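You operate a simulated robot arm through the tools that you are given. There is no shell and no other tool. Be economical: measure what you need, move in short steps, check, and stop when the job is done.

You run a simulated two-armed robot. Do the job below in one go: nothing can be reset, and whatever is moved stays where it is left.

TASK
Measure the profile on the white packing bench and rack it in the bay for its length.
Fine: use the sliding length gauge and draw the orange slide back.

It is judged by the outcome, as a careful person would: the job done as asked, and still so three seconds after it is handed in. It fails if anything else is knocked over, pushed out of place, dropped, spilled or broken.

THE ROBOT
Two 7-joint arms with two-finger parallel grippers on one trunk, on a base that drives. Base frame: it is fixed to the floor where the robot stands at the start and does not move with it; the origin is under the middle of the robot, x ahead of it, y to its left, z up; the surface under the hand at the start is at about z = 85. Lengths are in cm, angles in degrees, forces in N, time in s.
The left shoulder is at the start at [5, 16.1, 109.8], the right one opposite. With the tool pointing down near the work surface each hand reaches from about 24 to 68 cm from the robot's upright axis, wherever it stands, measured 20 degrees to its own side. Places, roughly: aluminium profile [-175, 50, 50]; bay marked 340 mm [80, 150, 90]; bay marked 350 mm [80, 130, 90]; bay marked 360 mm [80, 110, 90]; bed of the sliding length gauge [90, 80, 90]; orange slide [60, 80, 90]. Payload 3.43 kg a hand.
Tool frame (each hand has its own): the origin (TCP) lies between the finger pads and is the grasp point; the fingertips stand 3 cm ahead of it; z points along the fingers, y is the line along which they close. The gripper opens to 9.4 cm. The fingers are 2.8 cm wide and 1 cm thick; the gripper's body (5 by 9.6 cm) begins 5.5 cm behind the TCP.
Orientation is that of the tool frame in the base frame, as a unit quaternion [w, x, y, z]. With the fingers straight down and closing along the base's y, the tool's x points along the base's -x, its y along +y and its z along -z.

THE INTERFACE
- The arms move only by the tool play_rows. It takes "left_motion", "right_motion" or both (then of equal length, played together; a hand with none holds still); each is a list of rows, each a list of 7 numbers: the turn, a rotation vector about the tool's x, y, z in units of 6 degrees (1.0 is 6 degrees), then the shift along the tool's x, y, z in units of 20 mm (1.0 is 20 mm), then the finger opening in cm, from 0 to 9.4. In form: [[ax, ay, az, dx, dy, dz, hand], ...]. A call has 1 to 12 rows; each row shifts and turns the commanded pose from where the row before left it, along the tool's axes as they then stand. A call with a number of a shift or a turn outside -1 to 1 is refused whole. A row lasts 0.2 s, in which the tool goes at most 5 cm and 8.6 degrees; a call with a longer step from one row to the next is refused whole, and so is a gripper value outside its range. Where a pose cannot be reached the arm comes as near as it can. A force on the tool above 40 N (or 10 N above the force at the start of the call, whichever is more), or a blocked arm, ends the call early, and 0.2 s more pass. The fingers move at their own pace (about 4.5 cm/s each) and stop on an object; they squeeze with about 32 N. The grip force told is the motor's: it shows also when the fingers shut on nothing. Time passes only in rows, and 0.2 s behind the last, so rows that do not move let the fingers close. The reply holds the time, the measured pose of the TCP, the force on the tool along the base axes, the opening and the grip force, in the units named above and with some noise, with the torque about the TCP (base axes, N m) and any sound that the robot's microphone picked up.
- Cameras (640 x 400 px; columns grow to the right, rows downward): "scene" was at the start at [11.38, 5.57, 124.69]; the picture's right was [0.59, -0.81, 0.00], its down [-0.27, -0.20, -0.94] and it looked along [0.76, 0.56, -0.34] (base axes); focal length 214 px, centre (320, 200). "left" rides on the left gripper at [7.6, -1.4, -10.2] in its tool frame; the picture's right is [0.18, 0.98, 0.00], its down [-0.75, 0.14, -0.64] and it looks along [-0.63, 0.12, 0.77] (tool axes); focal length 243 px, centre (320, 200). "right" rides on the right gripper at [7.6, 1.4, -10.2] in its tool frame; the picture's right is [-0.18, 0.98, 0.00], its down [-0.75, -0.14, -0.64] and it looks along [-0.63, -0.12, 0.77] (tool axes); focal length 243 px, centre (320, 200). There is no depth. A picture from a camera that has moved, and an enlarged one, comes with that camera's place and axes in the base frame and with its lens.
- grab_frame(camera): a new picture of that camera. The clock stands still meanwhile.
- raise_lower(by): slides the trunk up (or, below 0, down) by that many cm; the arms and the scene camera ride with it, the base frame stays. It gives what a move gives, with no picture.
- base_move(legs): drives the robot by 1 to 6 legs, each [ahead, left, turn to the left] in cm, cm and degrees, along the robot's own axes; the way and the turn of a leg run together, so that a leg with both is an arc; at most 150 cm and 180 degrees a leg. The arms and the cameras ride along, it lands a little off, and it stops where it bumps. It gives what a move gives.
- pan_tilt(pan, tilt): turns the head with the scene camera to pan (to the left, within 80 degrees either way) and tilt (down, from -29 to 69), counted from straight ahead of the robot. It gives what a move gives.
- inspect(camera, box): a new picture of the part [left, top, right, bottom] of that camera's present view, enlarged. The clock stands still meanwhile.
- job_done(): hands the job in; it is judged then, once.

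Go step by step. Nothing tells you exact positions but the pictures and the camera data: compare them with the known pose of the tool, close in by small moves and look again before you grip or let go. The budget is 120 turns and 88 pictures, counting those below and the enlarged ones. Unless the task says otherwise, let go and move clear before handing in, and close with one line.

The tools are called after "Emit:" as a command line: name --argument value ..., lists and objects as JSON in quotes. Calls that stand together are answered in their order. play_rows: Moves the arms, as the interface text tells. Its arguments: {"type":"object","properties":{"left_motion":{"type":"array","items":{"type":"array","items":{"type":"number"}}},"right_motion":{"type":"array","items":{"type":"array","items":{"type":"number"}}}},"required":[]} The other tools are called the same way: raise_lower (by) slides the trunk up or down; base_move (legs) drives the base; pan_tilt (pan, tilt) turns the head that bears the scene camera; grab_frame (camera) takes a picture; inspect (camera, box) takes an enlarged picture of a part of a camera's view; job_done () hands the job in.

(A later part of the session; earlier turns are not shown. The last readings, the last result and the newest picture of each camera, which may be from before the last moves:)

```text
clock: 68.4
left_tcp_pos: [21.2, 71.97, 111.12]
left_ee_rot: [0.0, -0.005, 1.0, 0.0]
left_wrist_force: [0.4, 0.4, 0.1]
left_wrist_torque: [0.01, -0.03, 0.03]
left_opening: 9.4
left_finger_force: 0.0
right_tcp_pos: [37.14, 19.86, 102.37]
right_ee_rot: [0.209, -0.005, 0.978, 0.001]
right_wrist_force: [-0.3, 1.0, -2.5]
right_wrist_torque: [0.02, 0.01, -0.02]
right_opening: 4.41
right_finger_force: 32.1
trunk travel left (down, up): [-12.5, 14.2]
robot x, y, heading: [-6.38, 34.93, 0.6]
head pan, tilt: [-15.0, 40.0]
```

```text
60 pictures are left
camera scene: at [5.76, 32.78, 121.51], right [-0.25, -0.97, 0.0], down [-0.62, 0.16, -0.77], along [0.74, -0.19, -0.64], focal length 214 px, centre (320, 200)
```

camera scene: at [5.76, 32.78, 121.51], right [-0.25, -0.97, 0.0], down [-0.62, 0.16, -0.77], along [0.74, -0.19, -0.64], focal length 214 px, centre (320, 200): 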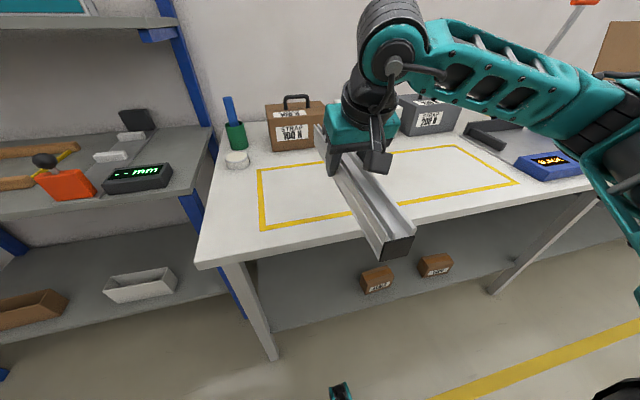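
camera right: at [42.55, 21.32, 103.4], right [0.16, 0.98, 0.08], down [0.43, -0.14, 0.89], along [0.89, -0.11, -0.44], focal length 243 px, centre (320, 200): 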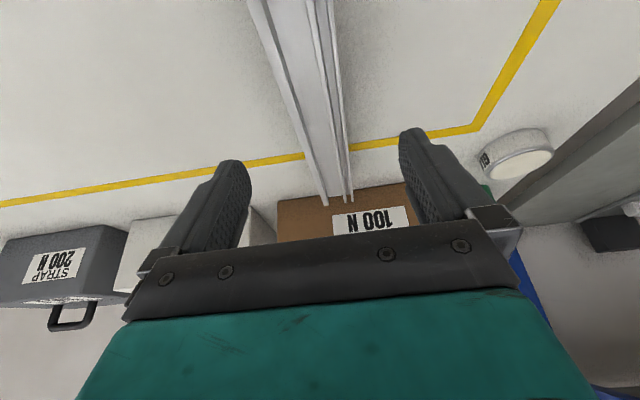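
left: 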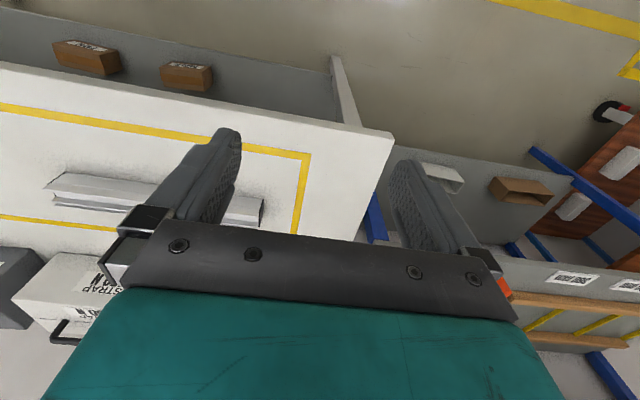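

Held firmly with the tilt. Drive to the gauge.

Emit:
base_move --legs '[[0, 62, -0.6]]'

Emit:
pan_tilt --pan -10 --tilt 35

Emit:
grab_frame --camera "scene"

Emit:
grab_frame --camera "right"

```text
clock: 74.3
left_tcp_pos: [21.1, 133.61, 110.98]
left_ee_rot: [0.0, 0.0, 1.0, 0.0]
left_wrist_force: [0.5, 0.1, 1.1]
left_wrist_torque: [0.0, 0.04, 0.02]
left_opening: 9.4
left_finger_force: 0.0
right_tcp_pos: [36.57, 81.3, 102.39]
right_ee_rot: [0.207, 0.0, 0.978, 0.0]
right_wrist_force: [0.0, -0.6, -3.7]
right_wrist_torque: [-0.02, 0.02, 0.0]
right_opening: 4.43
right_finger_force: 31.8
trunk travel left (down, up): [-12.5, 14.2]
robot x, y, heading: [-7.0, 96.85, 0.1]
head pan, tilt: [-15.0, 40.0]
```

```text
clock: 75.0
left_tcp_pos: [21.13, 133.65, 111.05]
left_ee_rot: [0.0, -0.001, 1.0, -0.001]
left_wrist_force: [0.0, 1.2, -1.1]
left_wrist_torque: [0.04, -0.02, 0.0]
left_opening: 9.38
left_finger_force: 0.1
right_tcp_pos: [36.48, 81.33, 102.31]
right_ee_rot: [0.208, 0.0, 0.978, 0.0]
right_wrist_force: [-0.3, 0.0, -2.5]
right_wrist_torque: [-0.01, -0.02, 0.0]
right_opening: 4.41
right_finger_force: 31.6
trunk travel left (down, up): [-12.5, 14.2]
robot x, y, heading: [-6.53, 97.03, 0.2]
head pan, tilt: [-10.0, 35.0]
```

```text
59 pictures are left
camera scene: at [5.82, 95.28, 122.26], right [-0.17, -0.98, 0.0], down [-0.57, 0.1, -0.82], along [0.81, -0.14, -0.57], focal length 214 px, centre (320, 200)
```

scene: 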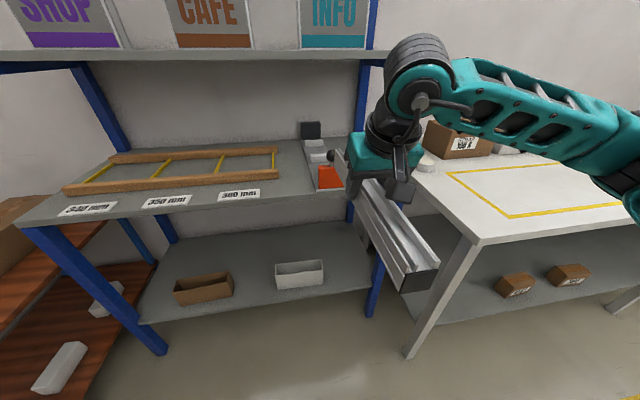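

```text
58 pictures are left
camera right: at [25.47, 82.76, 108.48], right [0.17, 0.98, 0.08], down [0.43, -0.14, 0.89], along [0.89, -0.12, -0.44], focal length 243 px, centre (320, 200)
```

right: 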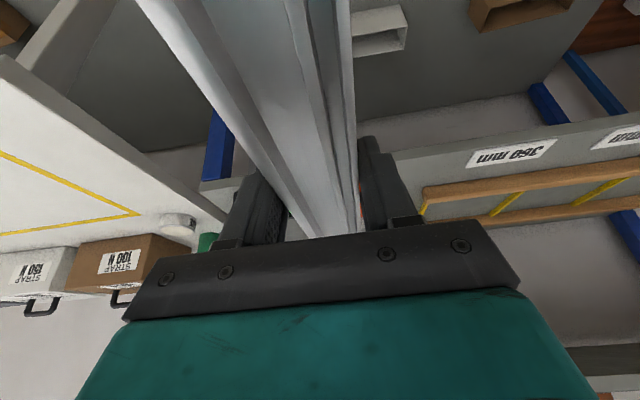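

I'll come in beside the slide (at y≈93), low under the shelf, then shift right over the supports.

Emit:
play_rows --right_motion '[[0, 0, 0, 0, 1, 0, 0], [0, 0, 0, 0, 1, 0, 0], [0, 0, 0, 0, 1, 0, 0], [0, 0, 0, 0, 1, 0, 0], [0, 0, 0, 0, 1, 0, 0], [0, 0, 0, 0, 0.85, 0, 0], [0, 0, 0, 0.41, 0, 0.91, 0], [0, 0, 0, 0.41, 0, 0.91, 0], [0, 0, 0, 0.41, 0, 0.91, 0], [0, 0, 0, 0.2, 0, 0.45, 0], [0, 0, 0, 0, 0, 0, 0]]'

Emit:
base_move --legs '[[15, 0, 0]]'

Emit:
grab_frame --camera "scene"

```text
clock: 77.4
left_tcp_pos: [21.22, 133.67, 111.05]
left_ee_rot: [0.0, -0.001, 1.0, -0.001]
left_wrist_force: [0.8, 0.3, 0.0]
left_wrist_torque: [-0.01, -0.01, 0.0]
left_opening: 9.42
left_finger_force: 0.0
right_tcp_pos: [36.62, 92.97, 95.28]
right_ee_rot: [0.208, -0.001, 0.978, 0.0]
right_wrist_force: [0.5, -0.6, -2.4]
right_wrist_torque: [0.03, 0.01, 0.02]
right_opening: 4.44
right_finger_force: 32.2
trunk travel left (down, up): [-12.5, 14.2]
robot x, y, heading: [-6.73, 96.68, 0.2]
head pan, tilt: [-10.0, 35.0]
```

```text
clock: 78.7
left_tcp_pos: [36.0, 133.63, 110.93]
left_ee_rot: [0.0, -0.001, 1.0, 0.0]
left_wrist_force: [-0.2, 0.2, 0.2]
left_wrist_torque: [-0.01, -0.03, 0.02]
left_opening: 9.38
left_finger_force: 0.0
right_tcp_pos: [51.48, 93.1, 95.25]
right_ee_rot: [0.207, -0.002, 0.978, 0.001]
right_wrist_force: [0.3, -0.1, -3.1]
right_wrist_torque: [0.01, -0.01, -0.01]
right_opening: 4.42
right_finger_force: 31.7
trunk travel left (down, up): [-12.5, 14.2]
robot x, y, heading: [7.88, 96.69, 0.3]
head pan, tilt: [-10.0, 35.0]
```

```text
57 pictures are left
camera scene: at [20.7, 95.33, 122.25], right [-0.17, -0.99, 0.0], down [-0.57, 0.1, -0.82], along [0.81, -0.14, -0.57], focal length 214 px, centre (320, 200)
```

scene: 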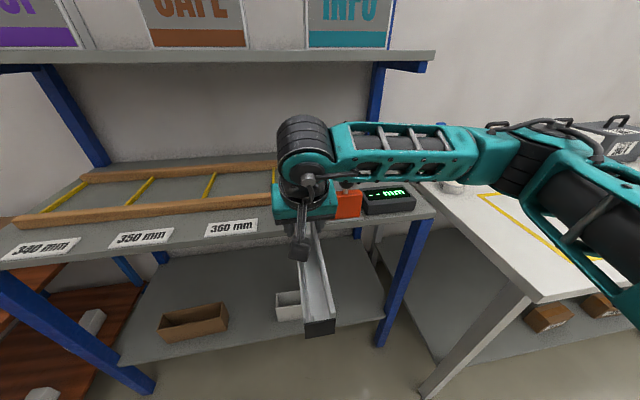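

Emit:
play_rows --right_motion '[[0, 0, 0, 0.1, 0, 0.23, 0], [0, 0, 0, 0.1, 0, 0.23, 0], [0, 0, 0, 0, 0, 0, 0]]'

Emit:
base_move --legs '[[14, 0, 0]]'

Emit:
grab_frame --camera "scene"

Emit:
grab_frame --camera "right"

```text
clock: 79.5
left_tcp_pos: [35.87, 133.72, 110.99]
left_ee_rot: [0.0, 0.0, 1.0, 0.0]
left_wrist_force: [0.4, -0.3, -0.2]
left_wrist_torque: [-0.01, 0.02, -0.01]
left_opening: 9.4
left_finger_force: 0.0
right_tcp_pos: [51.4, 93.08, 94.25]
right_ee_rot: [0.208, -0.001, 0.978, 0.0]
right_wrist_force: [-0.4, -0.5, -1.6]
right_wrist_torque: [0.0, 0.04, -0.01]
right_opening: 4.4
right_finger_force: 32.4
trunk travel left (down, up): [-12.5, 14.2]
robot x, y, heading: [7.96, 96.57, 0.1]
head pan, tilt: [-10.0, 35.0]
```

```text
clock: 80.9
left_tcp_pos: [49.79, 133.75, 110.89]
left_ee_rot: [0.001, -0.002, 1.0, 0.0]
left_wrist_force: [0.2, -0.1, -0.4]
left_wrist_torque: [-0.02, 0.01, 0.02]
left_opening: 9.36
left_finger_force: 0.1
right_tcp_pos: [65.28, 93.19, 94.23]
right_ee_rot: [0.208, -0.001, 0.978, 0.0]
right_wrist_force: [0.1, -0.2, -2.7]
right_wrist_torque: [0.04, -0.05, 0.0]
right_opening: 4.41
right_finger_force: 32.1
trunk travel left (down, up): [-12.5, 14.2]
robot x, y, heading: [21.65, 96.8, 0.5]
head pan, tilt: [-10.0, 35.0]
```

```text
56 pictures are left
camera scene: at [34.55, 95.37, 122.25], right [-0.17, -0.99, 0.0], down [-0.57, 0.1, -0.82], along [0.81, -0.14, -0.57], focal length 214 px, centre (320, 200)
```

scene: 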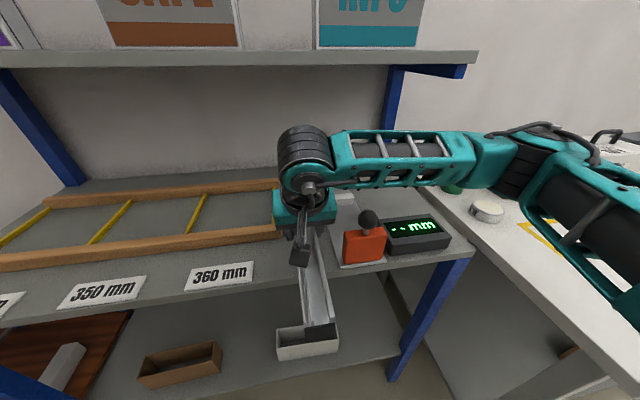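

```text
55 pictures are left
camera right: at [54.13, 94.52, 100.42], right [0.17, 0.98, 0.08], down [0.43, -0.14, 0.89], along [0.89, -0.12, -0.44], focal length 243 px, centre (320, 200)
```

right: 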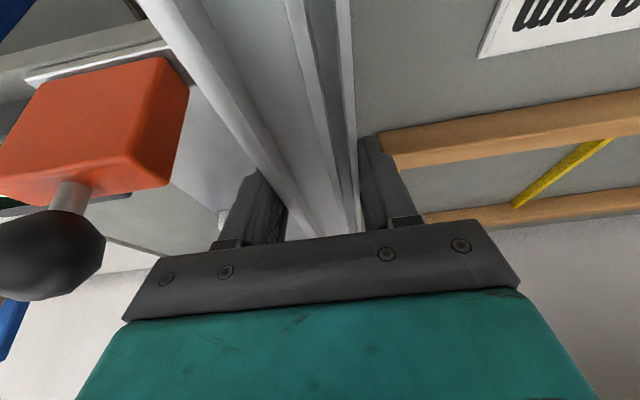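

Clear beside the slide. Extend the arm 18.5 cm forward.

Emit:
play_rows --right_motion '[[0, 0, 0, -0.91, 0, 0.41, 0], [0, 0, 0, -0.91, 0, 0.41, 0], [0, 0, 0, -0.91, 0, 0.41, 0], [0, 0, 0, -0.91, 0, 0.41, 0], [0, 0, 0, -0.91, 0, 0.41, 0], [0, 0, 0, 0, 0, 0, 0]]'

Emit:
grab_frame --camera "scene"

```text
clock: 82.3
left_tcp_pos: [49.84, 133.83, 110.94]
left_ee_rot: [0.0, -0.001, 1.0, 0.0]
left_wrist_force: [0.2, -0.3, -0.2]
left_wrist_torque: [-0.02, -0.01, 0.0]
left_opening: 9.41
left_finger_force: 0.0
right_tcp_pos: [75.24, 93.13, 94.35]
right_ee_rot: [0.208, -0.001, 0.978, 0.001]
right_wrist_force: [-0.6, 0.3, -2.6]
right_wrist_torque: [-0.02, 0.0, 0.0]
right_opening: 4.42
right_finger_force: 32.0
trunk travel left (down, up): [-12.5, 14.2]
robot x, y, heading: [21.7, 96.72, 0.3]
head pan, tilt: [-10.0, 35.0]
```

```text
54 pictures are left
camera scene: at [34.5, 95.37, 122.26], right [-0.17, -0.99, 0.0], down [-0.57, 0.1, -0.82], along [0.81, -0.14, -0.57], focal length 214 px, centre (320, 200)
```

scene: 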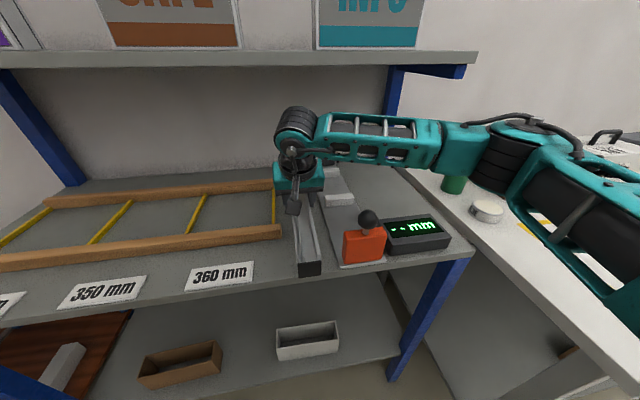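

Emit:
play_rows --right_motion '[[0, 0, 0, -0.91, 0, 0.41, 0], [0, 0, 0, -0.91, 0, 0.41, 0], [0, 0, 0, -0.91, 0, 0.41, 0], [0, 0, 0, -0.91, 0, 0.41, 0], [0, 0, 0, -0.27, 0, 0.12, 0], [0, 0, 0, 0, 0, 0, 0]]'

Emit:
grab_frame --camera "scene"

Emit:
grab_frame --camera "right"

```text
clock: 83.7
left_tcp_pos: [49.75, 133.65, 111.01]
left_ee_rot: [0.001, -0.002, 1.0, 0.0]
left_wrist_force: [0.4, -0.2, -0.5]
left_wrist_torque: [0.01, -0.03, -0.02]
left_opening: 9.4
left_finger_force: 0.1
right_tcp_pos: [83.72, 93.0, 94.12]
right_ee_rot: [0.207, -0.001, 0.978, 0.001]
right_wrist_force: [0.0, 0.2, -2.0]
right_wrist_torque: [-0.04, -0.04, -0.02]
right_opening: 4.43
right_finger_force: 32.3
trunk travel left (down, up): [-12.5, 14.2]
robot x, y, heading: [21.76, 96.81, -0.2]
head pan, tilt: [-10.0, 35.0]
```

```text
53 pictures are left
camera scene: at [34.5, 95.37, 122.26], right [-0.17, -0.99, 0.0], down [-0.57, 0.1, -0.82], along [0.81, -0.14, -0.57], focal length 214 px, centre (320, 200)
```

scene: 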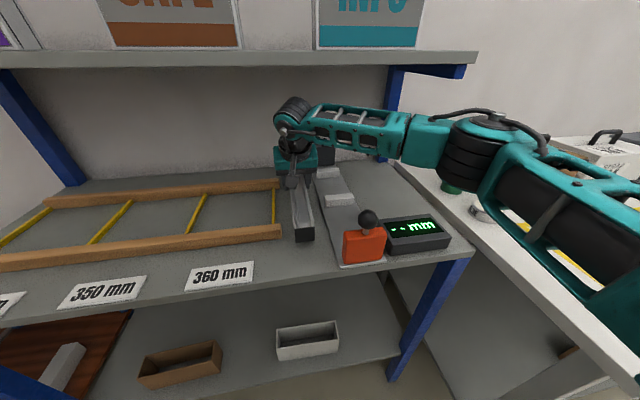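

```text
52 pictures are left
camera right: at [72.53, 94.4, 100.36], right [0.17, 0.98, 0.08], down [0.43, -0.14, 0.89], along [0.89, -0.12, -0.44], focal length 243 px, centre (320, 200)
```

right: 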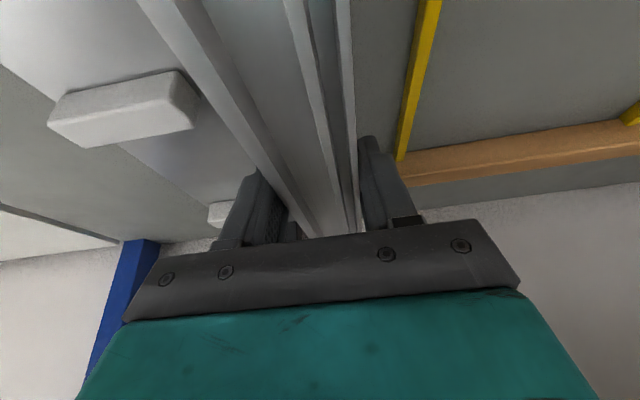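

Now see whether the profile's near end clears the slide before shifting right.

Emit:
inspect --camera "scene" --box '[260, 130, 420, 280]'

```text
2.67 times, centred on (340, 205) of scene
camera zoom: at [34.5, 95.37, 122.26], right [-0.17, -0.99, 0.0], down [-0.57, 0.1, -0.82], along [0.81, -0.14, -0.57], focal length 572 px, centre (267, 187)
```

zoom: 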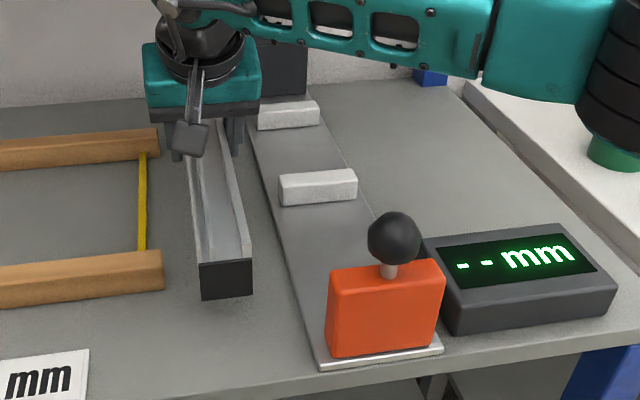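

Emit:
play_rows --right_motion '[[0, 0, 0, 0, -1, 0, 0], [0, 0, 0, 0, -1, 0, 0], [0, 0, 0, 0, -1, 0, 0], [0, 0, 0, 0, -1, 0, 0], [0, 0, 0, 0, -1, 0, 0], [0, 0, 0, 0, -0.5, 0, 0], [0, 0, 0, 0, 0, 0, 0]]'

Emit:
inspect --camera "scene" --box '[260, 130, 420, 280]'

Emit:
grab_frame --camera "right"

```text
clock: 85.3
left_tcp_pos: [49.85, 133.76, 111.15]
left_ee_rot: [0.0, -0.001, 1.0, 0.0]
left_wrist_force: [0.2, -0.4, 0.3]
left_wrist_torque: [0.02, -0.01, 0.0]
left_opening: 9.41
left_finger_force: 0.0
right_tcp_pos: [83.56, 82.15, 94.36]
right_ee_rot: [0.208, -0.001, 0.978, 0.001]
right_wrist_force: [-0.2, -0.4, -3.1]
right_wrist_torque: [-0.05, -0.04, 0.02]
right_opening: 4.43
right_finger_force: 31.6
trunk travel left (down, up): [-12.5, 14.2]
robot x, y, heading: [22.12, 96.81, 0.3]
head pan, tilt: [-10.0, 35.0]
```

```text
2.67 times, centred on (340, 205) of scene
camera zoom: at [34.5, 95.37, 122.26], right [-0.17, -0.99, 0.0], down [-0.57, 0.1, -0.82], along [0.81, -0.14, -0.57], focal length 572 px, centre (267, 187)
```

zoom: 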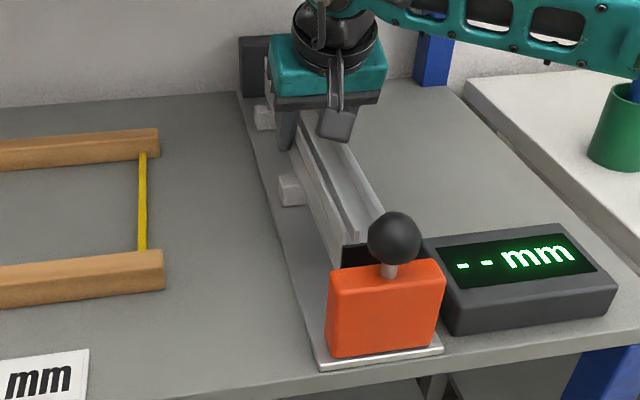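

```text
49 pictures are left
camera right: at [72.6, 83.52, 100.41], right [0.17, 0.98, 0.08], down [0.43, -0.14, 0.89], along [0.89, -0.12, -0.44], focal length 243 px, centre (320, 200)
```

right: 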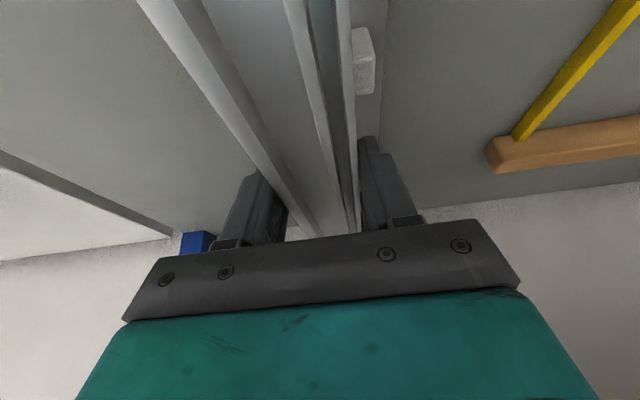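

Over the supports. Lower gently to contact.

Emit:
play_rows --right_motion '[[0, 0, 0, 0.08, 0, 0.18, 0], [0, 0, 0, 0.08, 0, 0.18, 0], [0, 0, 0, 0.06, 0, 0.14, 0], [0, 0, 0, 0.04, 0, 0.09, 0], [0, 0, 0, 0, 0, 0, 0]]'

Emit:
inspect --camera "scene" --box '[310, 150, 380, 220]'

```text
clock: 86.5
left_tcp_pos: [49.63, 133.82, 111.14]
left_ee_rot: [0.002, -0.002, 1.0, 0.0]
left_wrist_force: [-0.5, 0.4, 0.0]
left_wrist_torque: [0.02, 0.0, -0.01]
left_opening: 9.41
left_finger_force: 0.1
right_tcp_pos: [83.69, 82.28, 93.57]
right_ee_rot: [0.212, -0.001, 0.977, 0.002]
right_wrist_force: [4.0, -0.7, 23.6]
right_wrist_torque: [-0.07, -0.07, 0.05]
right_opening: 4.41
right_finger_force: 32.4
trunk travel left (down, up): [-12.5, 14.2]
robot x, y, heading: [22.17, 96.65, 0.1]
head pan, tilt: [-10.0, 35.0]
```

```text
5.71 times, centred on (345, 185) of scene
camera zoom: at [34.3, 95.42, 122.31], right [-0.17, -0.99, 0.0], down [-0.56, 0.1, -0.82], along [0.81, -0.14, -0.57], focal length 1226 px, centre (177, 286)
```

zoom: 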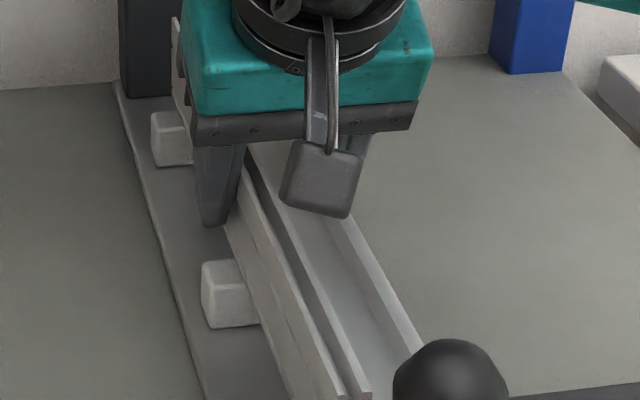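

Contact at TCP z≈93.5 with little torque, so it bears on both supports. Relieve, nudge 1.2 cm toward the stop, check, then release.

Emit:
play_rows --right_motion '[[0, 0, 0, -0.08, 0, -0.18, 0], [0, 0, 0, -0.04, 0, -0.09, 0], [0, 0, 0, -0.18, 0, 0.08, 0], [0, 0, 0, -0.18, 0, 0.08, 0], [0, 0, 0, -0.18, 0, 0.08, 0], [0, 0, 0, 0, 0, 0, 0]]'

Emit:
inspect --camera "scene" --box '[290, 120, 410, 260]'

```text
clock: 87.9
left_tcp_pos: [49.8, 133.85, 111.09]
left_ee_rot: [0.001, -0.001, 1.0, 0.0]
left_wrist_force: [0.5, -0.2, 0.1]
left_wrist_torque: [0.02, 0.0, 0.02]
left_opening: 9.39
left_finger_force: 0.2
right_tcp_pos: [85.0, 82.19, 93.31]
right_ee_rot: [0.207, 0.0, 0.978, 0.001]
right_wrist_force: [-0.8, 0.4, -2.0]
right_wrist_torque: [0.01, 0.09, 0.0]
right_opening: 4.4
right_finger_force: 31.6
trunk travel left (down, up): [-12.5, 14.2]
robot x, y, heading: [21.87, 96.8, 0.4]
head pan, tilt: [-10.0, 35.0]
```

```text
2.86 times, centred on (350, 190) of scene
camera zoom: at [34.5, 95.37, 122.25], right [-0.17, -0.99, 0.0], down [-0.57, 0.1, -0.82], along [0.81, -0.14, -0.57], focal length 613 px, centre (234, 229)
```

zoom: 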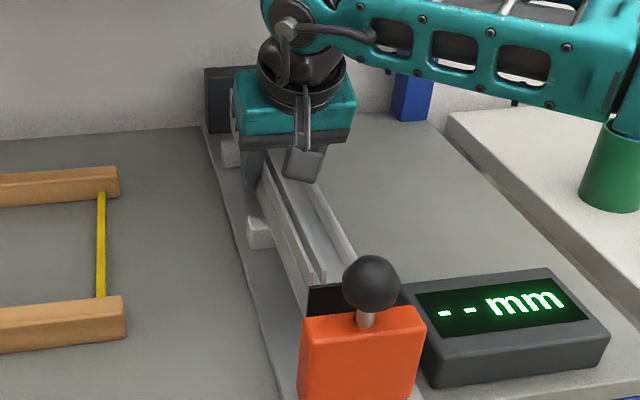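

Emit:
play_rows --right_motion '[[0, 0, 0, 0.03, 0, 0.07, 0], [0, 0, 0, 0.03, 0, 0.07, 0], [0, 0, 0, 0, 0, 0, 4.6], [0, 0, 0, 0, 0, 0, 5], [0, 0, 0, 0, 0, 0, 6], [0, 0, 0, 0, 0, 0, 8], [0, 0, 0, 0, 0, 0, 9.4], [0, 0, 0, 0, 0, 0, 9.4]]'

Emit:
inspect --camera "scene" --box '[290, 120, 410, 260]'

```text
clock: 89.7
left_tcp_pos: [49.8, 133.74, 111.04]
left_ee_rot: [0.0, -0.001, 1.0, 0.0]
left_wrist_force: [-0.3, 0.0, 0.1]
left_wrist_torque: [-0.01, 0.01, 0.01]
left_opening: 9.42
left_finger_force: 0.0
right_tcp_pos: [84.89, 82.02, 93.08]
right_ee_rot: [0.208, -0.002, 0.978, 0.0]
right_wrist_force: [-0.1, 0.4, -0.6]
right_wrist_torque: [0.01, 0.02, 0.04]
right_opening: 9.38
right_finger_force: 0.1
trunk travel left (down, up): [-12.5, 14.2]
robot x, y, heading: [21.52, 96.66, 0.3]
head pan, tilt: [-10.0, 35.0]
```

```text
2.86 times, centred on (350, 190) of scene
camera zoom: at [34.48, 95.37, 122.27], right [-0.17, -0.99, 0.0], down [-0.57, 0.1, -0.82], along [0.81, -0.14, -0.57], focal length 613 px, centre (234, 229)
```

zoom: 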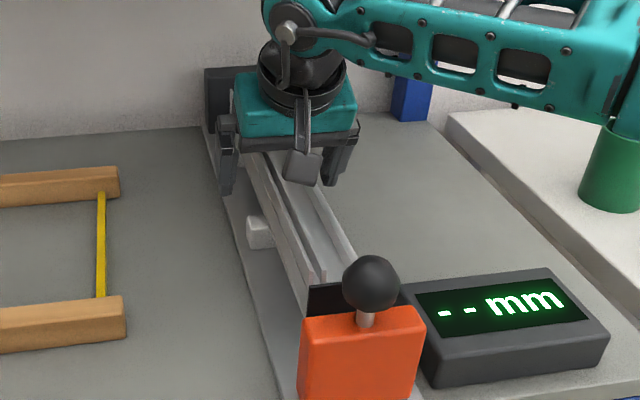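

The profile rests stably. Back off along it, rise, and go above the knob with open fingers.

Emit:
play_rows --right_motion '[[0, 0, 0, 0.91, 0, -0.41, 9.4], [0, 0, 0, 0.91, 0, -0.41, 9.4], [0, 0, 0, 0.45, 0, -0.2, 9.4], [0, 0, 0, -0.41, 0, -0.91, 9.4], [0, 0, 0, -0.41, 0, -0.91, 9.4], [0, 0, 0, -0.41, 0, -0.91, 9.4], [0, 0, 0, -0.41, 0, -0.91, 9.4], [0, 0, 0, -0.41, 0, -0.91, 9.4], [0, 0, 0, -0.2, 0, -0.45, 9.4]]'

Emit:
play_rows --right_motion '[[0, 0, 0, 0.91, 0, -0.41, 9.4], [0, 0, 0, 0.91, 0, -0.41, 9.4], [0, 0, 0, 0.91, 0, -0.41, 9.4], [0, 0, 0, 0.91, 0, -0.41, 9.4], [0, 0, 0, 0.91, 0, -0.41, 9.4], [0, 0, 0, 0.91, 0, -0.41, 9.4], [0, 0, 0, 0.91, 0, -0.41, 9.4], [0, 0, 0, 0.91, 0, -0.41, 9.4], [0, 0, 0, 0.91, 0, -0.41, 9.4], [0, 0, 0, 0, 0, 0, 9.4]]'

Emit:
grab_frame --camera "right"

Emit:
grab_frame --camera "scene"

```text
clock: 91.7
left_tcp_pos: [49.62, 133.76, 111.03]
left_ee_rot: [0.001, -0.002, 1.0, 0.0]
left_wrist_force: [0.0, 0.2, 0.5]
left_wrist_torque: [0.0, 0.01, -0.02]
left_opening: 9.39
left_finger_force: 0.0
right_tcp_pos: [80.07, 82.16, 104.07]
right_ee_rot: [0.208, -0.002, 0.978, 0.0]
right_wrist_force: [-0.7, -0.7, 0.0]
right_wrist_torque: [-0.01, -0.04, -0.01]
right_opening: 9.4
right_finger_force: 0.1
trunk travel left (down, up): [-12.5, 14.2]
robot x, y, heading: [21.96, 96.74, 0.2]
head pan, tilt: [-10.0, 35.0]
```

```text
clock: 93.9
left_tcp_pos: [49.79, 133.78, 111.02]
left_ee_rot: [0.0, -0.002, 1.0, 0.001]
left_wrist_force: [0.7, 0.8, -0.8]
left_wrist_torque: [0.03, 0.05, -0.02]
left_opening: 9.42
left_finger_force: 0.0
right_tcp_pos: [62.13, 81.94, 104.07]
right_ee_rot: [0.208, -0.001, 0.978, 0.0]
right_wrist_force: [0.3, 0.7, -0.3]
right_wrist_torque: [0.02, -0.05, 0.02]
right_opening: 9.4
right_finger_force: 0.0
trunk travel left (down, up): [-12.5, 14.2]
robot x, y, heading: [22.03, 96.66, 0.1]
head pan, tilt: [-10.0, 35.0]
```

```text
45 pictures are left
camera right: at [50.98, 83.37, 110.37], right [0.17, 0.98, 0.07], down [0.43, -0.14, 0.89], along [0.89, -0.12, -0.44], focal length 243 px, centre (320, 200)
```

right: 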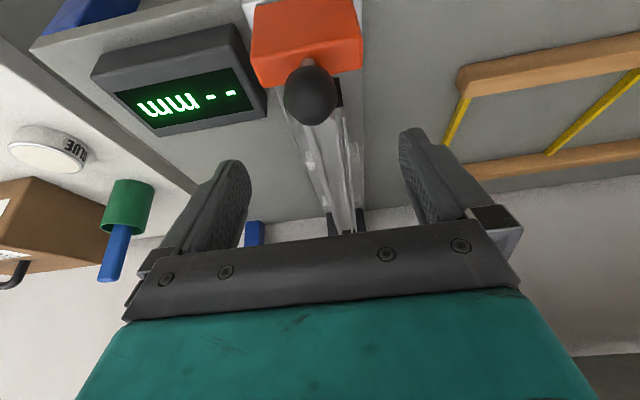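

```text
44 pictures are left
camera scene: at [34.48, 95.37, 122.27], right [-0.17, -0.99, 0.0], down [-0.57, 0.1, -0.82], along [0.81, -0.14, -0.57], focal length 214 px, centre (320, 200)
```

scene: 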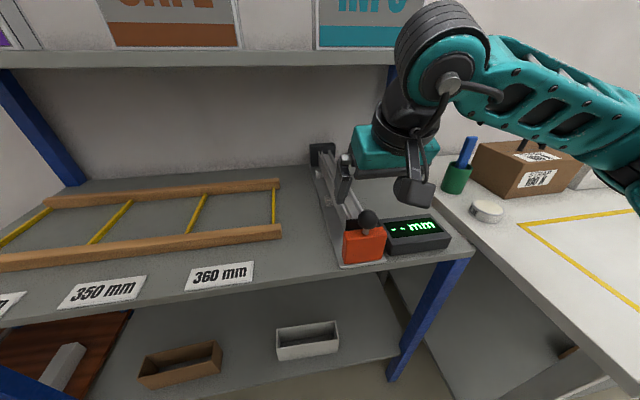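

Emit:
play_rows --right_motion '[[0, 0, 0, 0.45, 0, 0.8, 9.4], [0, 0, 0, 0.45, 0, 0.8, 9.4], [0, 0, 0, 0.45, 0, 0.8, 9.4], [0, 0, 0, 0, 0, 0, 9.4]]'

Emit:
grab_frame --camera "right"

Emit:
inspect --camera "scene" --box '[290, 160, 460, 290]'

```text
clock: 94.9
left_tcp_pos: [49.89, 133.76, 111.13]
left_ee_rot: [0.0, -0.001, 1.0, 0.0]
left_wrist_force: [0.0, 0.2, 1.1]
left_wrist_torque: [0.03, 0.0, -0.01]
left_opening: 9.41
left_finger_force: 0.2
right_tcp_pos: [61.59, 82.12, 98.73]
right_ee_rot: [0.208, -0.001, 0.978, 0.0]
right_wrist_force: [0.8, 0.3, 0.6]
right_wrist_torque: [0.02, 0.01, 0.0]
right_opening: 9.4
right_finger_force: 0.1
trunk travel left (down, up): [-12.5, 14.2]
robot x, y, heading: [22.23, 97.07, 0.1]
head pan, tilt: [-10.0, 35.0]
```

```text
43 pictures are left
camera right: at [50.45, 83.48, 104.88], right [0.17, 0.98, 0.08], down [0.43, -0.14, 0.89], along [0.89, -0.12, -0.44], focal length 243 px, centre (320, 200)
```

right: 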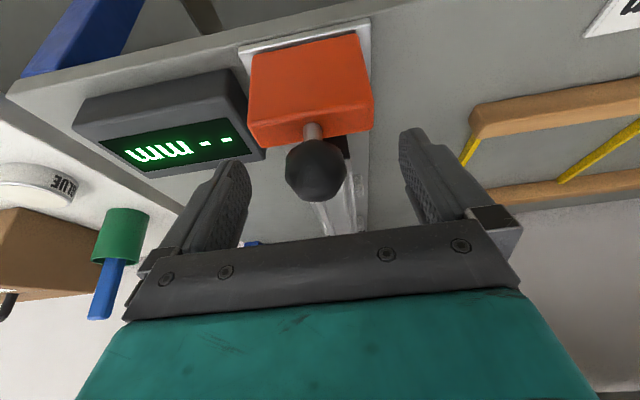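

```text
3.08 times, centred on (375, 225) of scene
camera zoom: at [34.48, 95.37, 122.27], right [-0.17, -0.99, 0.0], down [-0.57, 0.1, -0.82], along [0.81, -0.14, -0.57], focal length 660 px, centre (151, 123)
```

zoom: 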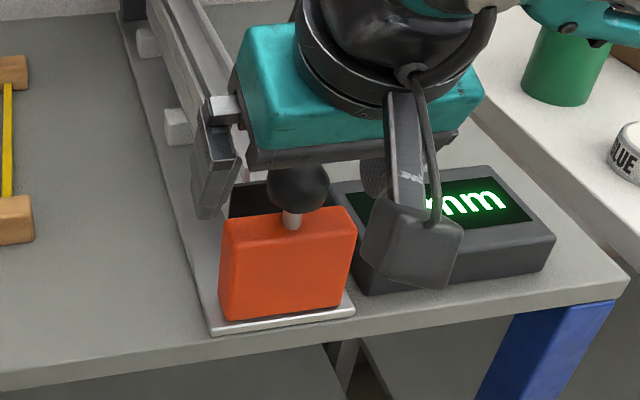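

Emit:
play_rows --right_motion '[[0, 0, 0, 0, -0.12, 0, 9.4], [0, 0, 0, 0, 0, 0, 4], [0, 0, 0, 0, 0, 0, 0], [0, 0, 0, 0, 0, 0, 0], [0, 0, 0, 0, 0, 0, 0], [0, 0, 0, 0, 0, 0, 0], [0, 0, 0, 0, 0, 0, 0]]'

Emit:
inspect --camera "scene" --box '[290, 160, 460, 290]'

```text
clock: 96.5
left_tcp_pos: [49.75, 133.79, 111.02]
left_ee_rot: [-0.001, -0.001, 1.0, 0.001]
left_wrist_force: [0.2, -0.7, -0.4]
left_wrist_torque: [0.0, 0.02, -0.02]
left_opening: 9.39
left_finger_force: 0.0
right_tcp_pos: [61.47, 81.66, 98.75]
right_ee_rot: [0.208, -0.002, 0.978, 0.0]
right_wrist_force: [0.1, -0.5, -0.5]
right_wrist_torque: [-0.01, -0.01, 0.01]
right_opening: 3.53
right_finger_force: 45.4
trunk travel left (down, up): [-12.5, 14.2]
robot x, y, heading: [22.02, 96.75, 0.3]
head pan, tilt: [-10.0, 35.0]
```

```text
3.08 times, centred on (375, 225) of scene
camera zoom: at [34.48, 95.36, 122.27], right [-0.17, -0.99, 0.0], down [-0.57, 0.1, -0.82], along [0.81, -0.14, -0.57], focal length 660 px, centre (151, 123)
```

zoom: 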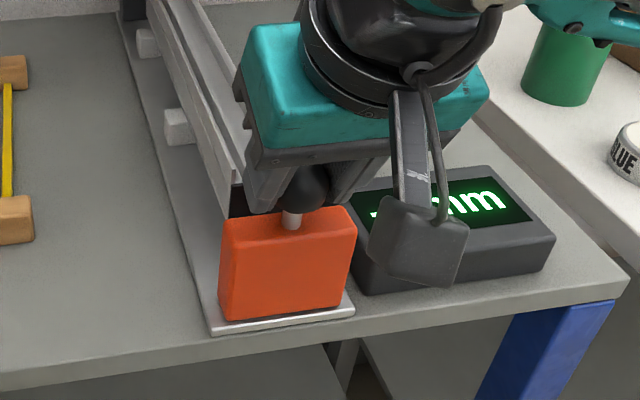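

Ball gripped. Push the slide forward in small steps.

Emit:
play_rows --right_motion '[[0, 0, 0, -0.18, 0, 0.08, 0], [0, 0, 0, -0.18, 0, 0.08, 0], [0, 0, 0, -0.18, 0, 0.08, 0], [0, 0, 0, -0.18, 0, 0.08, 0], [0, 0, 0, -0.18, 0, 0.08, 0], [0, 0, 0, -0.18, 0, 0.08, 0], [0, 0, 0, 0, 0, 0, 0]]'

Emit:
inspect --camera "scene" --box '[290, 130, 460, 290]'

```text
clock: 98.1
left_tcp_pos: [49.87, 133.71, 111.04]
left_ee_rot: [0.0, -0.002, 1.0, 0.0]
left_wrist_force: [0.6, 0.2, -0.6]
left_wrist_torque: [-0.01, 0.0, 0.01]
left_opening: 9.4
left_finger_force: 0.1
right_tcp_pos: [63.96, 81.8, 98.72]
right_ee_rot: [0.208, -0.001, 0.978, 0.0]
right_wrist_force: [-0.4, -2.2, -2.2]
right_wrist_torque: [-0.06, 0.67, 0.01]
right_opening: 3.53
right_finger_force: 44.5
trunk travel left (down, up): [-12.5, 14.2]
robot x, y, heading: [22.15, 96.75, -0.0]
head pan, tilt: [-10.0, 35.0]
```

```text
2.50 times, centred on (375, 210) of scene
camera zoom: at [34.49, 95.36, 122.27], right [-0.17, -0.99, 0.0], down [-0.57, 0.1, -0.82], along [0.81, -0.14, -0.57], focal length 536 px, centre (182, 175)
```

zoom: 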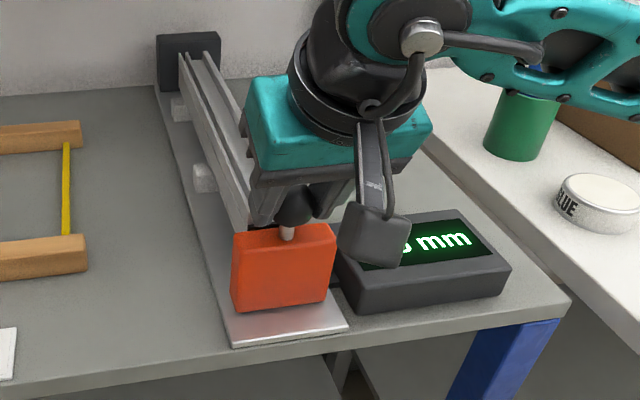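

The display is live. Continue gently until the profile is against the stop.

Emit:
play_rows --right_motion '[[0, 0, 0, -0.09, 0, 0.04, 0], [0, 0, 0, -0.09, 0, 0.04, 0], [0, 0, 0, -0.09, 0, 0.04, 0], [0, 0, 0, -0.09, 0, 0.04, 0], [0, 0, 0, 0, 0, 0, 0]]'

Emit:
inspect --camera "scene" --box '[340, 180, 460, 280]'

```text
clock: 99.3
left_tcp_pos: [49.73, 133.65, 111.01]
left_ee_rot: [0.0, -0.001, 1.0, 0.001]
left_wrist_force: [0.6, -0.2, 1.1]
left_wrist_torque: [-0.01, -0.03, 0.0]
left_opening: 9.39
left_finger_force: 0.0
right_tcp_pos: [64.72, 81.78, 98.77]
right_ee_rot: [0.207, -0.001, 0.978, 0.0]
right_wrist_force: [-0.6, -2.7, -7.7]
right_wrist_torque: [-0.18, -0.38, -0.01]
right_opening: 3.58
right_finger_force: 44.4
trunk travel left (down, up): [-12.5, 14.2]
robot x, y, heading: [22.13, 97.18, 0.5]
head pan, tilt: [-10.0, 35.0]
```

```text
4.00 times, centred on (400, 230) of scene
camera zoom: at [34.51, 95.33, 122.26], right [-0.17, -0.99, 0.0], down [-0.57, 0.1, -0.82], along [0.81, -0.14, -0.57], focal length 858 px, centre (0, 80)
```

zoom: 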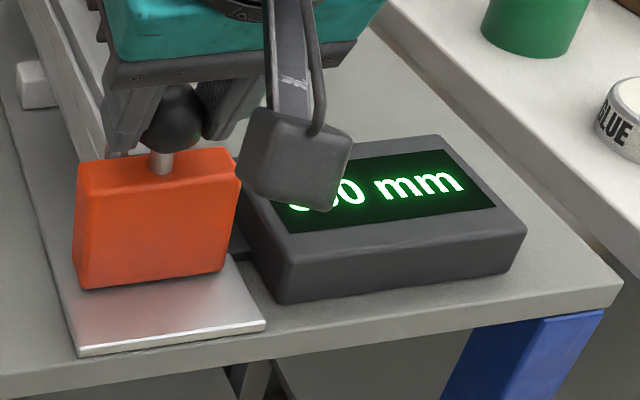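

Emit:
play_rows --right_motion '[[0, 0, 0, -0.09, 0, 0.04, 0], [0, 0, 0, -0.09, 0, 0.04, 0], [0, 0, 0, 0, 0, 0, 0]]'

Emit:
grab_frame --camera "right"

Emit:
inspect --camera "scene" --box '[340, 180, 460, 280]'

```text
clock: 100.1
left_tcp_pos: [49.92, 133.71, 111.03]
left_ee_rot: [0.0, 0.0, 1.0, -0.001]
left_wrist_force: [0.5, 0.1, 0.4]
left_wrist_torque: [0.0, 0.02, 0.01]
left_opening: 9.4
left_finger_force: 0.1
right_tcp_pos: [65.06, 81.85, 98.82]
right_ee_rot: [0.207, -0.001, 0.978, 0.0]
right_wrist_force: [-0.9, -1.2, -10.2]
right_wrist_torque: [0.0, -0.18, -0.18]
right_opening: 3.54
right_finger_force: 45.0
trunk travel left (down, up): [-12.5, 14.2]
robot x, y, heading: [21.74, 96.67, 0.1]
head pan, tilt: [-10.0, 35.0]
```

```text
38 pictures are left
camera right: at [54.02, 83.22, 104.92], right [0.17, 0.98, 0.08], down [0.43, -0.14, 0.89], along [0.89, -0.12, -0.45], focal length 243 px, centre (320, 200)
```

right: 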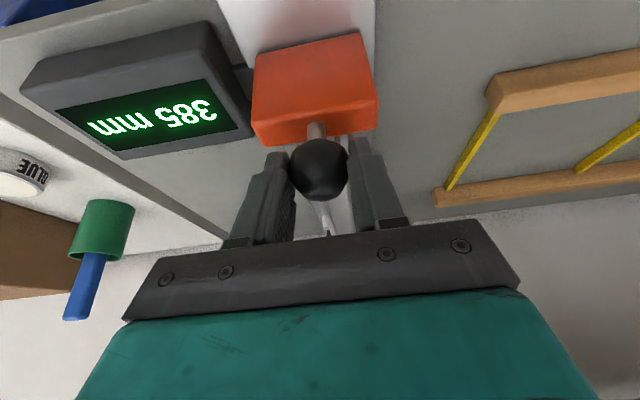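

```text
4.00 times, centred on (400, 230) of scene
camera zoom: at [34.54, 95.35, 122.25], right [-0.17, -0.99, 0.0], down [-0.57, 0.1, -0.82], along [0.81, -0.14, -0.57], focal length 858 px, centre (0, 80)
```

zoom: 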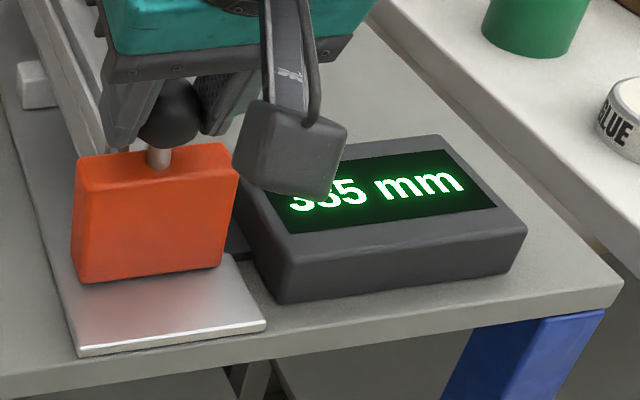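

The reading is 385 and still falling as the slide moves, so not yet clamped. Keep pushing.

Emit:
play_rows --right_motion '[[0, 0, 0, -0.09, 0, 0.07, 0], [0, 0, 0, -0.09, 0, 0.05, 0], [0, 0, 0, -0.09, 0, 0.04, 0], [0, 0, 0, -0.09, 0, 0.04, 0], [0, 0, 0, -0.09, 0, 0.04, 0], [0, 0, 0, 0, 0, 0, 0]]'

Emit:
grab_frame --camera "right"

```text
clock: 101.5
left_tcp_pos: [49.81, 133.74, 111.09]
left_ee_rot: [0.0, -0.002, 1.0, 0.0]
left_wrist_force: [1.0, 0.6, 0.6]
left_wrist_torque: [0.01, 0.04, 0.01]
left_opening: 9.4
left_finger_force: 0.0
right_tcp_pos: [66.11, 81.76, 98.86]
right_ee_rot: [0.209, 0.0, 0.978, 0.0]
right_wrist_force: [-0.5, -3.3, -3.9]
right_wrist_torque: [-0.2, 0.7, 0.13]
right_opening: 3.53
right_finger_force: 45.4
trunk travel left (down, up): [-12.5, 14.2]
robot x, y, heading: [22.07, 96.8, -0.0]
head pan, tilt: [-10.0, 35.0]
```

```text
36 pictures are left
camera right: at [55.02, 83.25, 104.89], right [0.17, 0.98, 0.08], down [0.43, -0.14, 0.89], along [0.89, -0.12, -0.44], focal length 243 px, centre (320, 200)
```

right: 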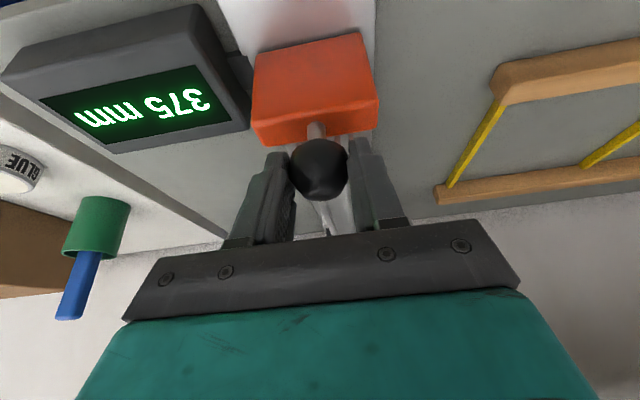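

Emit:
play_rows --right_motion '[[0, 0, 0, -0.09, 0, 0.04, 0], [0, 0, 0, -0.09, 0, 0.04, 0], [0, 0, 0, -0.09, 0, 0.04, 0], [0, 0, 0, -0.09, 0, 0.04, 0], [0, 0, 0, -0.09, 0, 0.04, 0], [0, 0, 0, -0.09, 0, 0.04, 0], [0, 0, 0, -0.09, 0, 0.04, 0], [0, 0, 0, 0, 0, 0, 0]]'

Emit:
grab_frame --camera "right"

Emit:
inspect --camera "scene" --box '[290, 130, 460, 290]'

```text
clock: 103.3
left_tcp_pos: [49.85, 133.74, 111.07]
left_ee_rot: [0.0, -0.002, 1.0, 0.001]
left_wrist_force: [-0.7, -0.6, -0.7]
left_wrist_torque: [0.0, -0.02, -0.02]
left_opening: 9.4
left_finger_force: 0.0
right_tcp_pos: [67.45, 81.89, 98.78]
right_ee_rot: [0.208, -0.002, 0.978, 0.001]
right_wrist_force: [-1.4, -3.9, -6.2]
right_wrist_torque: [0.05, -0.61, -0.04]
right_opening: 3.5
right_finger_force: 45.1
trunk travel left (down, up): [-12.5, 14.2]
robot x, y, heading: [22.03, 97.05, 0.3]
head pan, tilt: [-10.0, 35.0]
```

```text
35 pictures are left
camera right: at [56.38, 83.23, 104.89], right [0.17, 0.98, 0.08], down [0.43, -0.14, 0.89], along [0.89, -0.12, -0.44], focal length 243 px, centre (320, 200)
```

right: 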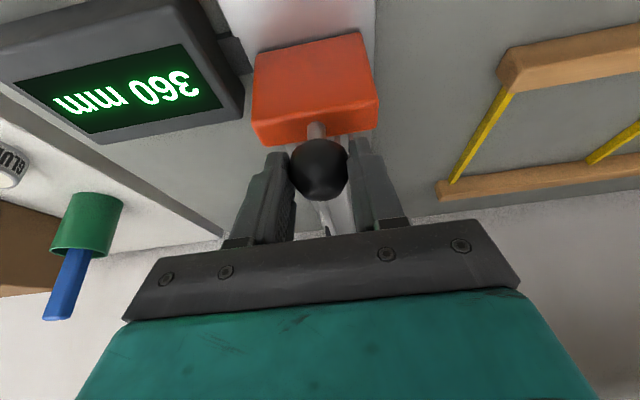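

```text
2.50 times, centred on (375, 210) of scene
camera zoom: at [34.49, 95.32, 122.26], right [-0.17, -0.99, 0.0], down [-0.57, 0.1, -0.82], along [0.81, -0.14, -0.57], focal length 536 px, centre (182, 175)
```

zoom: 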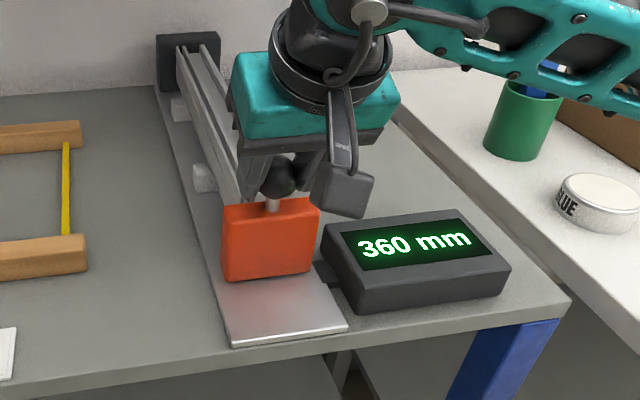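

Emit:
play_rows --right_motion '[[0, 0, 0, -0.09, 0, 0.04, 0], [0, 0, 0, -0.09, 0, 0.04, 0], [0, 0, 0, -0.09, 0, 0.04, 0], [0, 0, 0, 0, 0, 0, 0]]'

Emit:
inspect --camera "scene" --box '[290, 130, 460, 290]'

```text
clock: 104.3
left_tcp_pos: [49.83, 133.56, 111.03]
left_ee_rot: [0.0, -0.001, 1.0, 0.001]
left_wrist_force: [-0.4, -0.5, 1.1]
left_wrist_torque: [0.05, 0.02, 0.02]
left_opening: 9.4
left_finger_force: 0.0
right_tcp_pos: [68.0, 81.89, 98.67]
right_ee_rot: [0.207, -0.001, 0.978, -0.001]
right_wrist_force: [-1.8, -7.3, -6.4]
right_wrist_torque: [-0.22, -0.56, -0.03]
right_opening: 3.55
right_finger_force: 44.6
trunk travel left (down, up): [-12.5, 14.2]
robot x, y, heading: [21.74, 96.68, 0.3]
head pan, tilt: [-10.0, 35.0]
```

```text
2.50 times, centred on (375, 210) of scene
camera zoom: at [34.5, 95.28, 122.26], right [-0.17, -0.99, 0.0], down [-0.57, 0.1, -0.82], along [0.81, -0.14, -0.57], focal length 536 px, centre (182, 175)
```

zoom: 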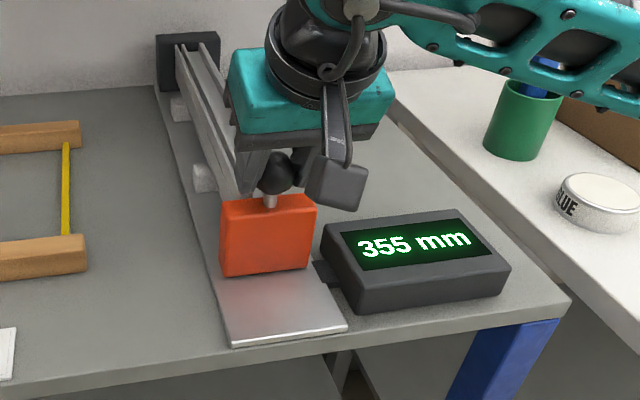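

Emit:
play_rows --right_motion '[[0, 0, 0, -0.09, -0.08, 0.04, 0], [0, 0, 0, -0.09, 0, 0.04, 0], [0, 0, 0, -0.09, 0, 0.04, 0], [0, 0, 0, 0, 0, 0, 0]]'

Emit:
inspect --camera "scene" --box '[290, 130, 460, 290]'

```text
clock: 105.3
left_tcp_pos: [49.7, 133.75, 111.09]
left_ee_rot: [0.001, -0.001, 1.0, 0.0]
left_wrist_force: [-0.7, -0.1, -0.3]
left_wrist_torque: [-0.01, 0.0, 0.02]
left_opening: 9.4
left_finger_force: 0.1
right_tcp_pos: [68.58, 81.81, 98.74]
right_ee_rot: [0.208, -0.001, 0.978, 0.002]
right_wrist_force: [-2.2, 2.5, 1.5]
right_wrist_torque: [0.34, 1.19, -0.01]
right_opening: 3.55
right_finger_force: 44.9
trunk travel left (down, up): [-12.5, 14.2]
robot x, y, heading: [22.13, 96.6, 0.2]
head pan, tilt: [-10.0, 35.0]
```

```text
2.50 times, centred on (375, 210) of scene
camera zoom: at [34.46, 95.39, 122.27], right [-0.17, -0.99, 0.0], down [-0.56, 0.1, -0.82], along [0.81, -0.14, -0.57], focal length 536 px, centre (182, 175)
```

zoom: 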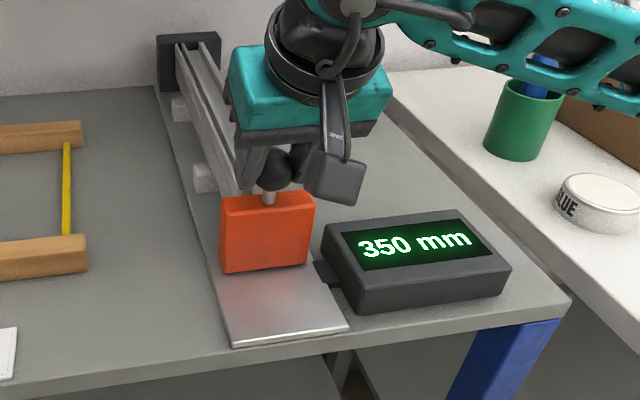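

350 now, still no firm resistance; keep going.

Emit:
play_rows --right_motion '[[0, 0, 0, -0.09, 0, 0.04, 0], [0, 0, 0, -0.09, 0, 0.04, 0], [0, 0, 0, -0.09, 0, 0.04, 0], [0, 0, 0, 0, 0, 0, 0]]'

Emit:
inspect --camera "scene" --box '[290, 130, 460, 290]'

```text
clock: 106.3
left_tcp_pos: [49.48, 133.76, 111.23]
left_ee_rot: [0.003, -0.001, 1.0, 0.0]
left_wrist_force: [0.1, -0.2, -0.3]
left_wrist_torque: [-0.02, 0.0, -0.01]
left_opening: 9.38
left_finger_force: 0.1
right_tcp_pos: [68.66, 81.79, 98.72]
right_ee_rot: [0.205, -0.004, 0.979, 0.0]
right_wrist_force: [-37.6, 1.7, -0.1]
right_wrist_torque: [0.0, 0.49, 0.01]
right_opening: 3.54
right_finger_force: 45.1
trunk travel left (down, up): [-12.5, 14.2]
robot x, y, heading: [22.14, 96.94, -0.1]
head pan, tilt: [-10.0, 35.0]
```

```text
2.50 times, centred on (375, 210) of scene
camera zoom: at [34.06, 95.39, 122.32], right [-0.17, -0.99, 0.0], down [-0.56, 0.1, -0.82], along [0.81, -0.14, -0.57], focal length 536 px, centre (182, 175)
```

zoom: 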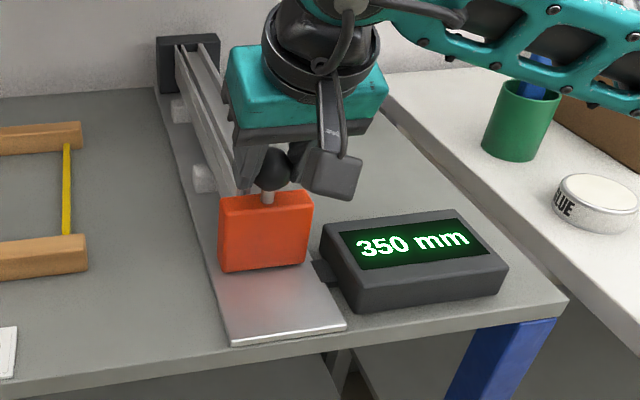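

Firm contact (38 N) at a steady 350 mm. Now draw the slide back to its start.

Emit:
play_rows --right_motion '[[0, 0, 0, 0.25, 0, -0.11, 0], [0, 0, 0, 0.36, 0, -0.16, 0], [0, 0, 0, 0.36, 0, -0.16, 0], [0, 0, 0, 0.36, 0, -0.16, 0], [0, 0, 0, 0.36, 0, -0.16, 0], [0, 0, 0, 0.36, 0, -0.16, 0], [0, 0, 0, 0.36, 0, -0.16, 0], [0, 0, 0, 0.36, 0, -0.16, 0], [0, 0, 0, 0.36, 0, -0.16, 0], [0, 0, 0, 0.3, 0, -0.135, 0], [0, 0, 0, 0, 0, 0, 0]]'

Emit:
grab_frame --camera "scene"

```text
clock: 108.7
left_tcp_pos: [49.81, 133.88, 111.0]
left_ee_rot: [-0.001, -0.001, 1.0, -0.001]
left_wrist_force: [0.3, -0.1, 0.4]
left_wrist_torque: [-0.02, 0.02, 0.02]
left_opening: 9.4
left_finger_force: 0.1
right_tcp_pos: [61.76, 81.76, 98.71]
right_ee_rot: [0.208, -0.001, 0.978, 0.001]
right_wrist_force: [-0.4, 15.3, -0.2]
right_wrist_torque: [0.26, 0.99, 0.09]
right_opening: 3.57
right_finger_force: 45.0
trunk travel left (down, up): [-12.5, 14.2]
robot x, y, heading: [21.95, 96.94, 0.1]
head pan, tilt: [-10.0, 35.0]
```

```text
30 pictures are left
camera scene: at [34.49, 95.53, 122.28], right [-0.17, -0.99, 0.0], down [-0.57, 0.1, -0.82], along [0.81, -0.14, -0.57], focal length 214 px, centre (320, 200)
```

scene: 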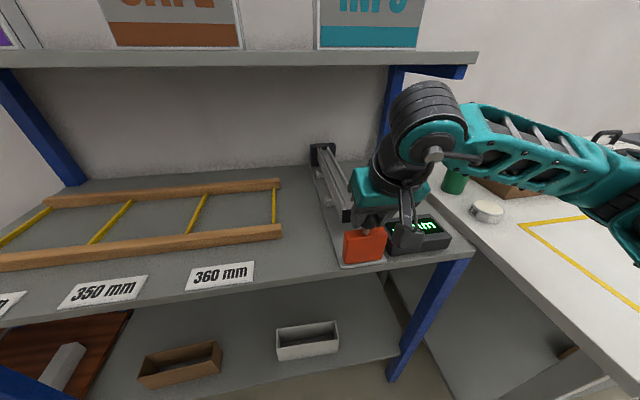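

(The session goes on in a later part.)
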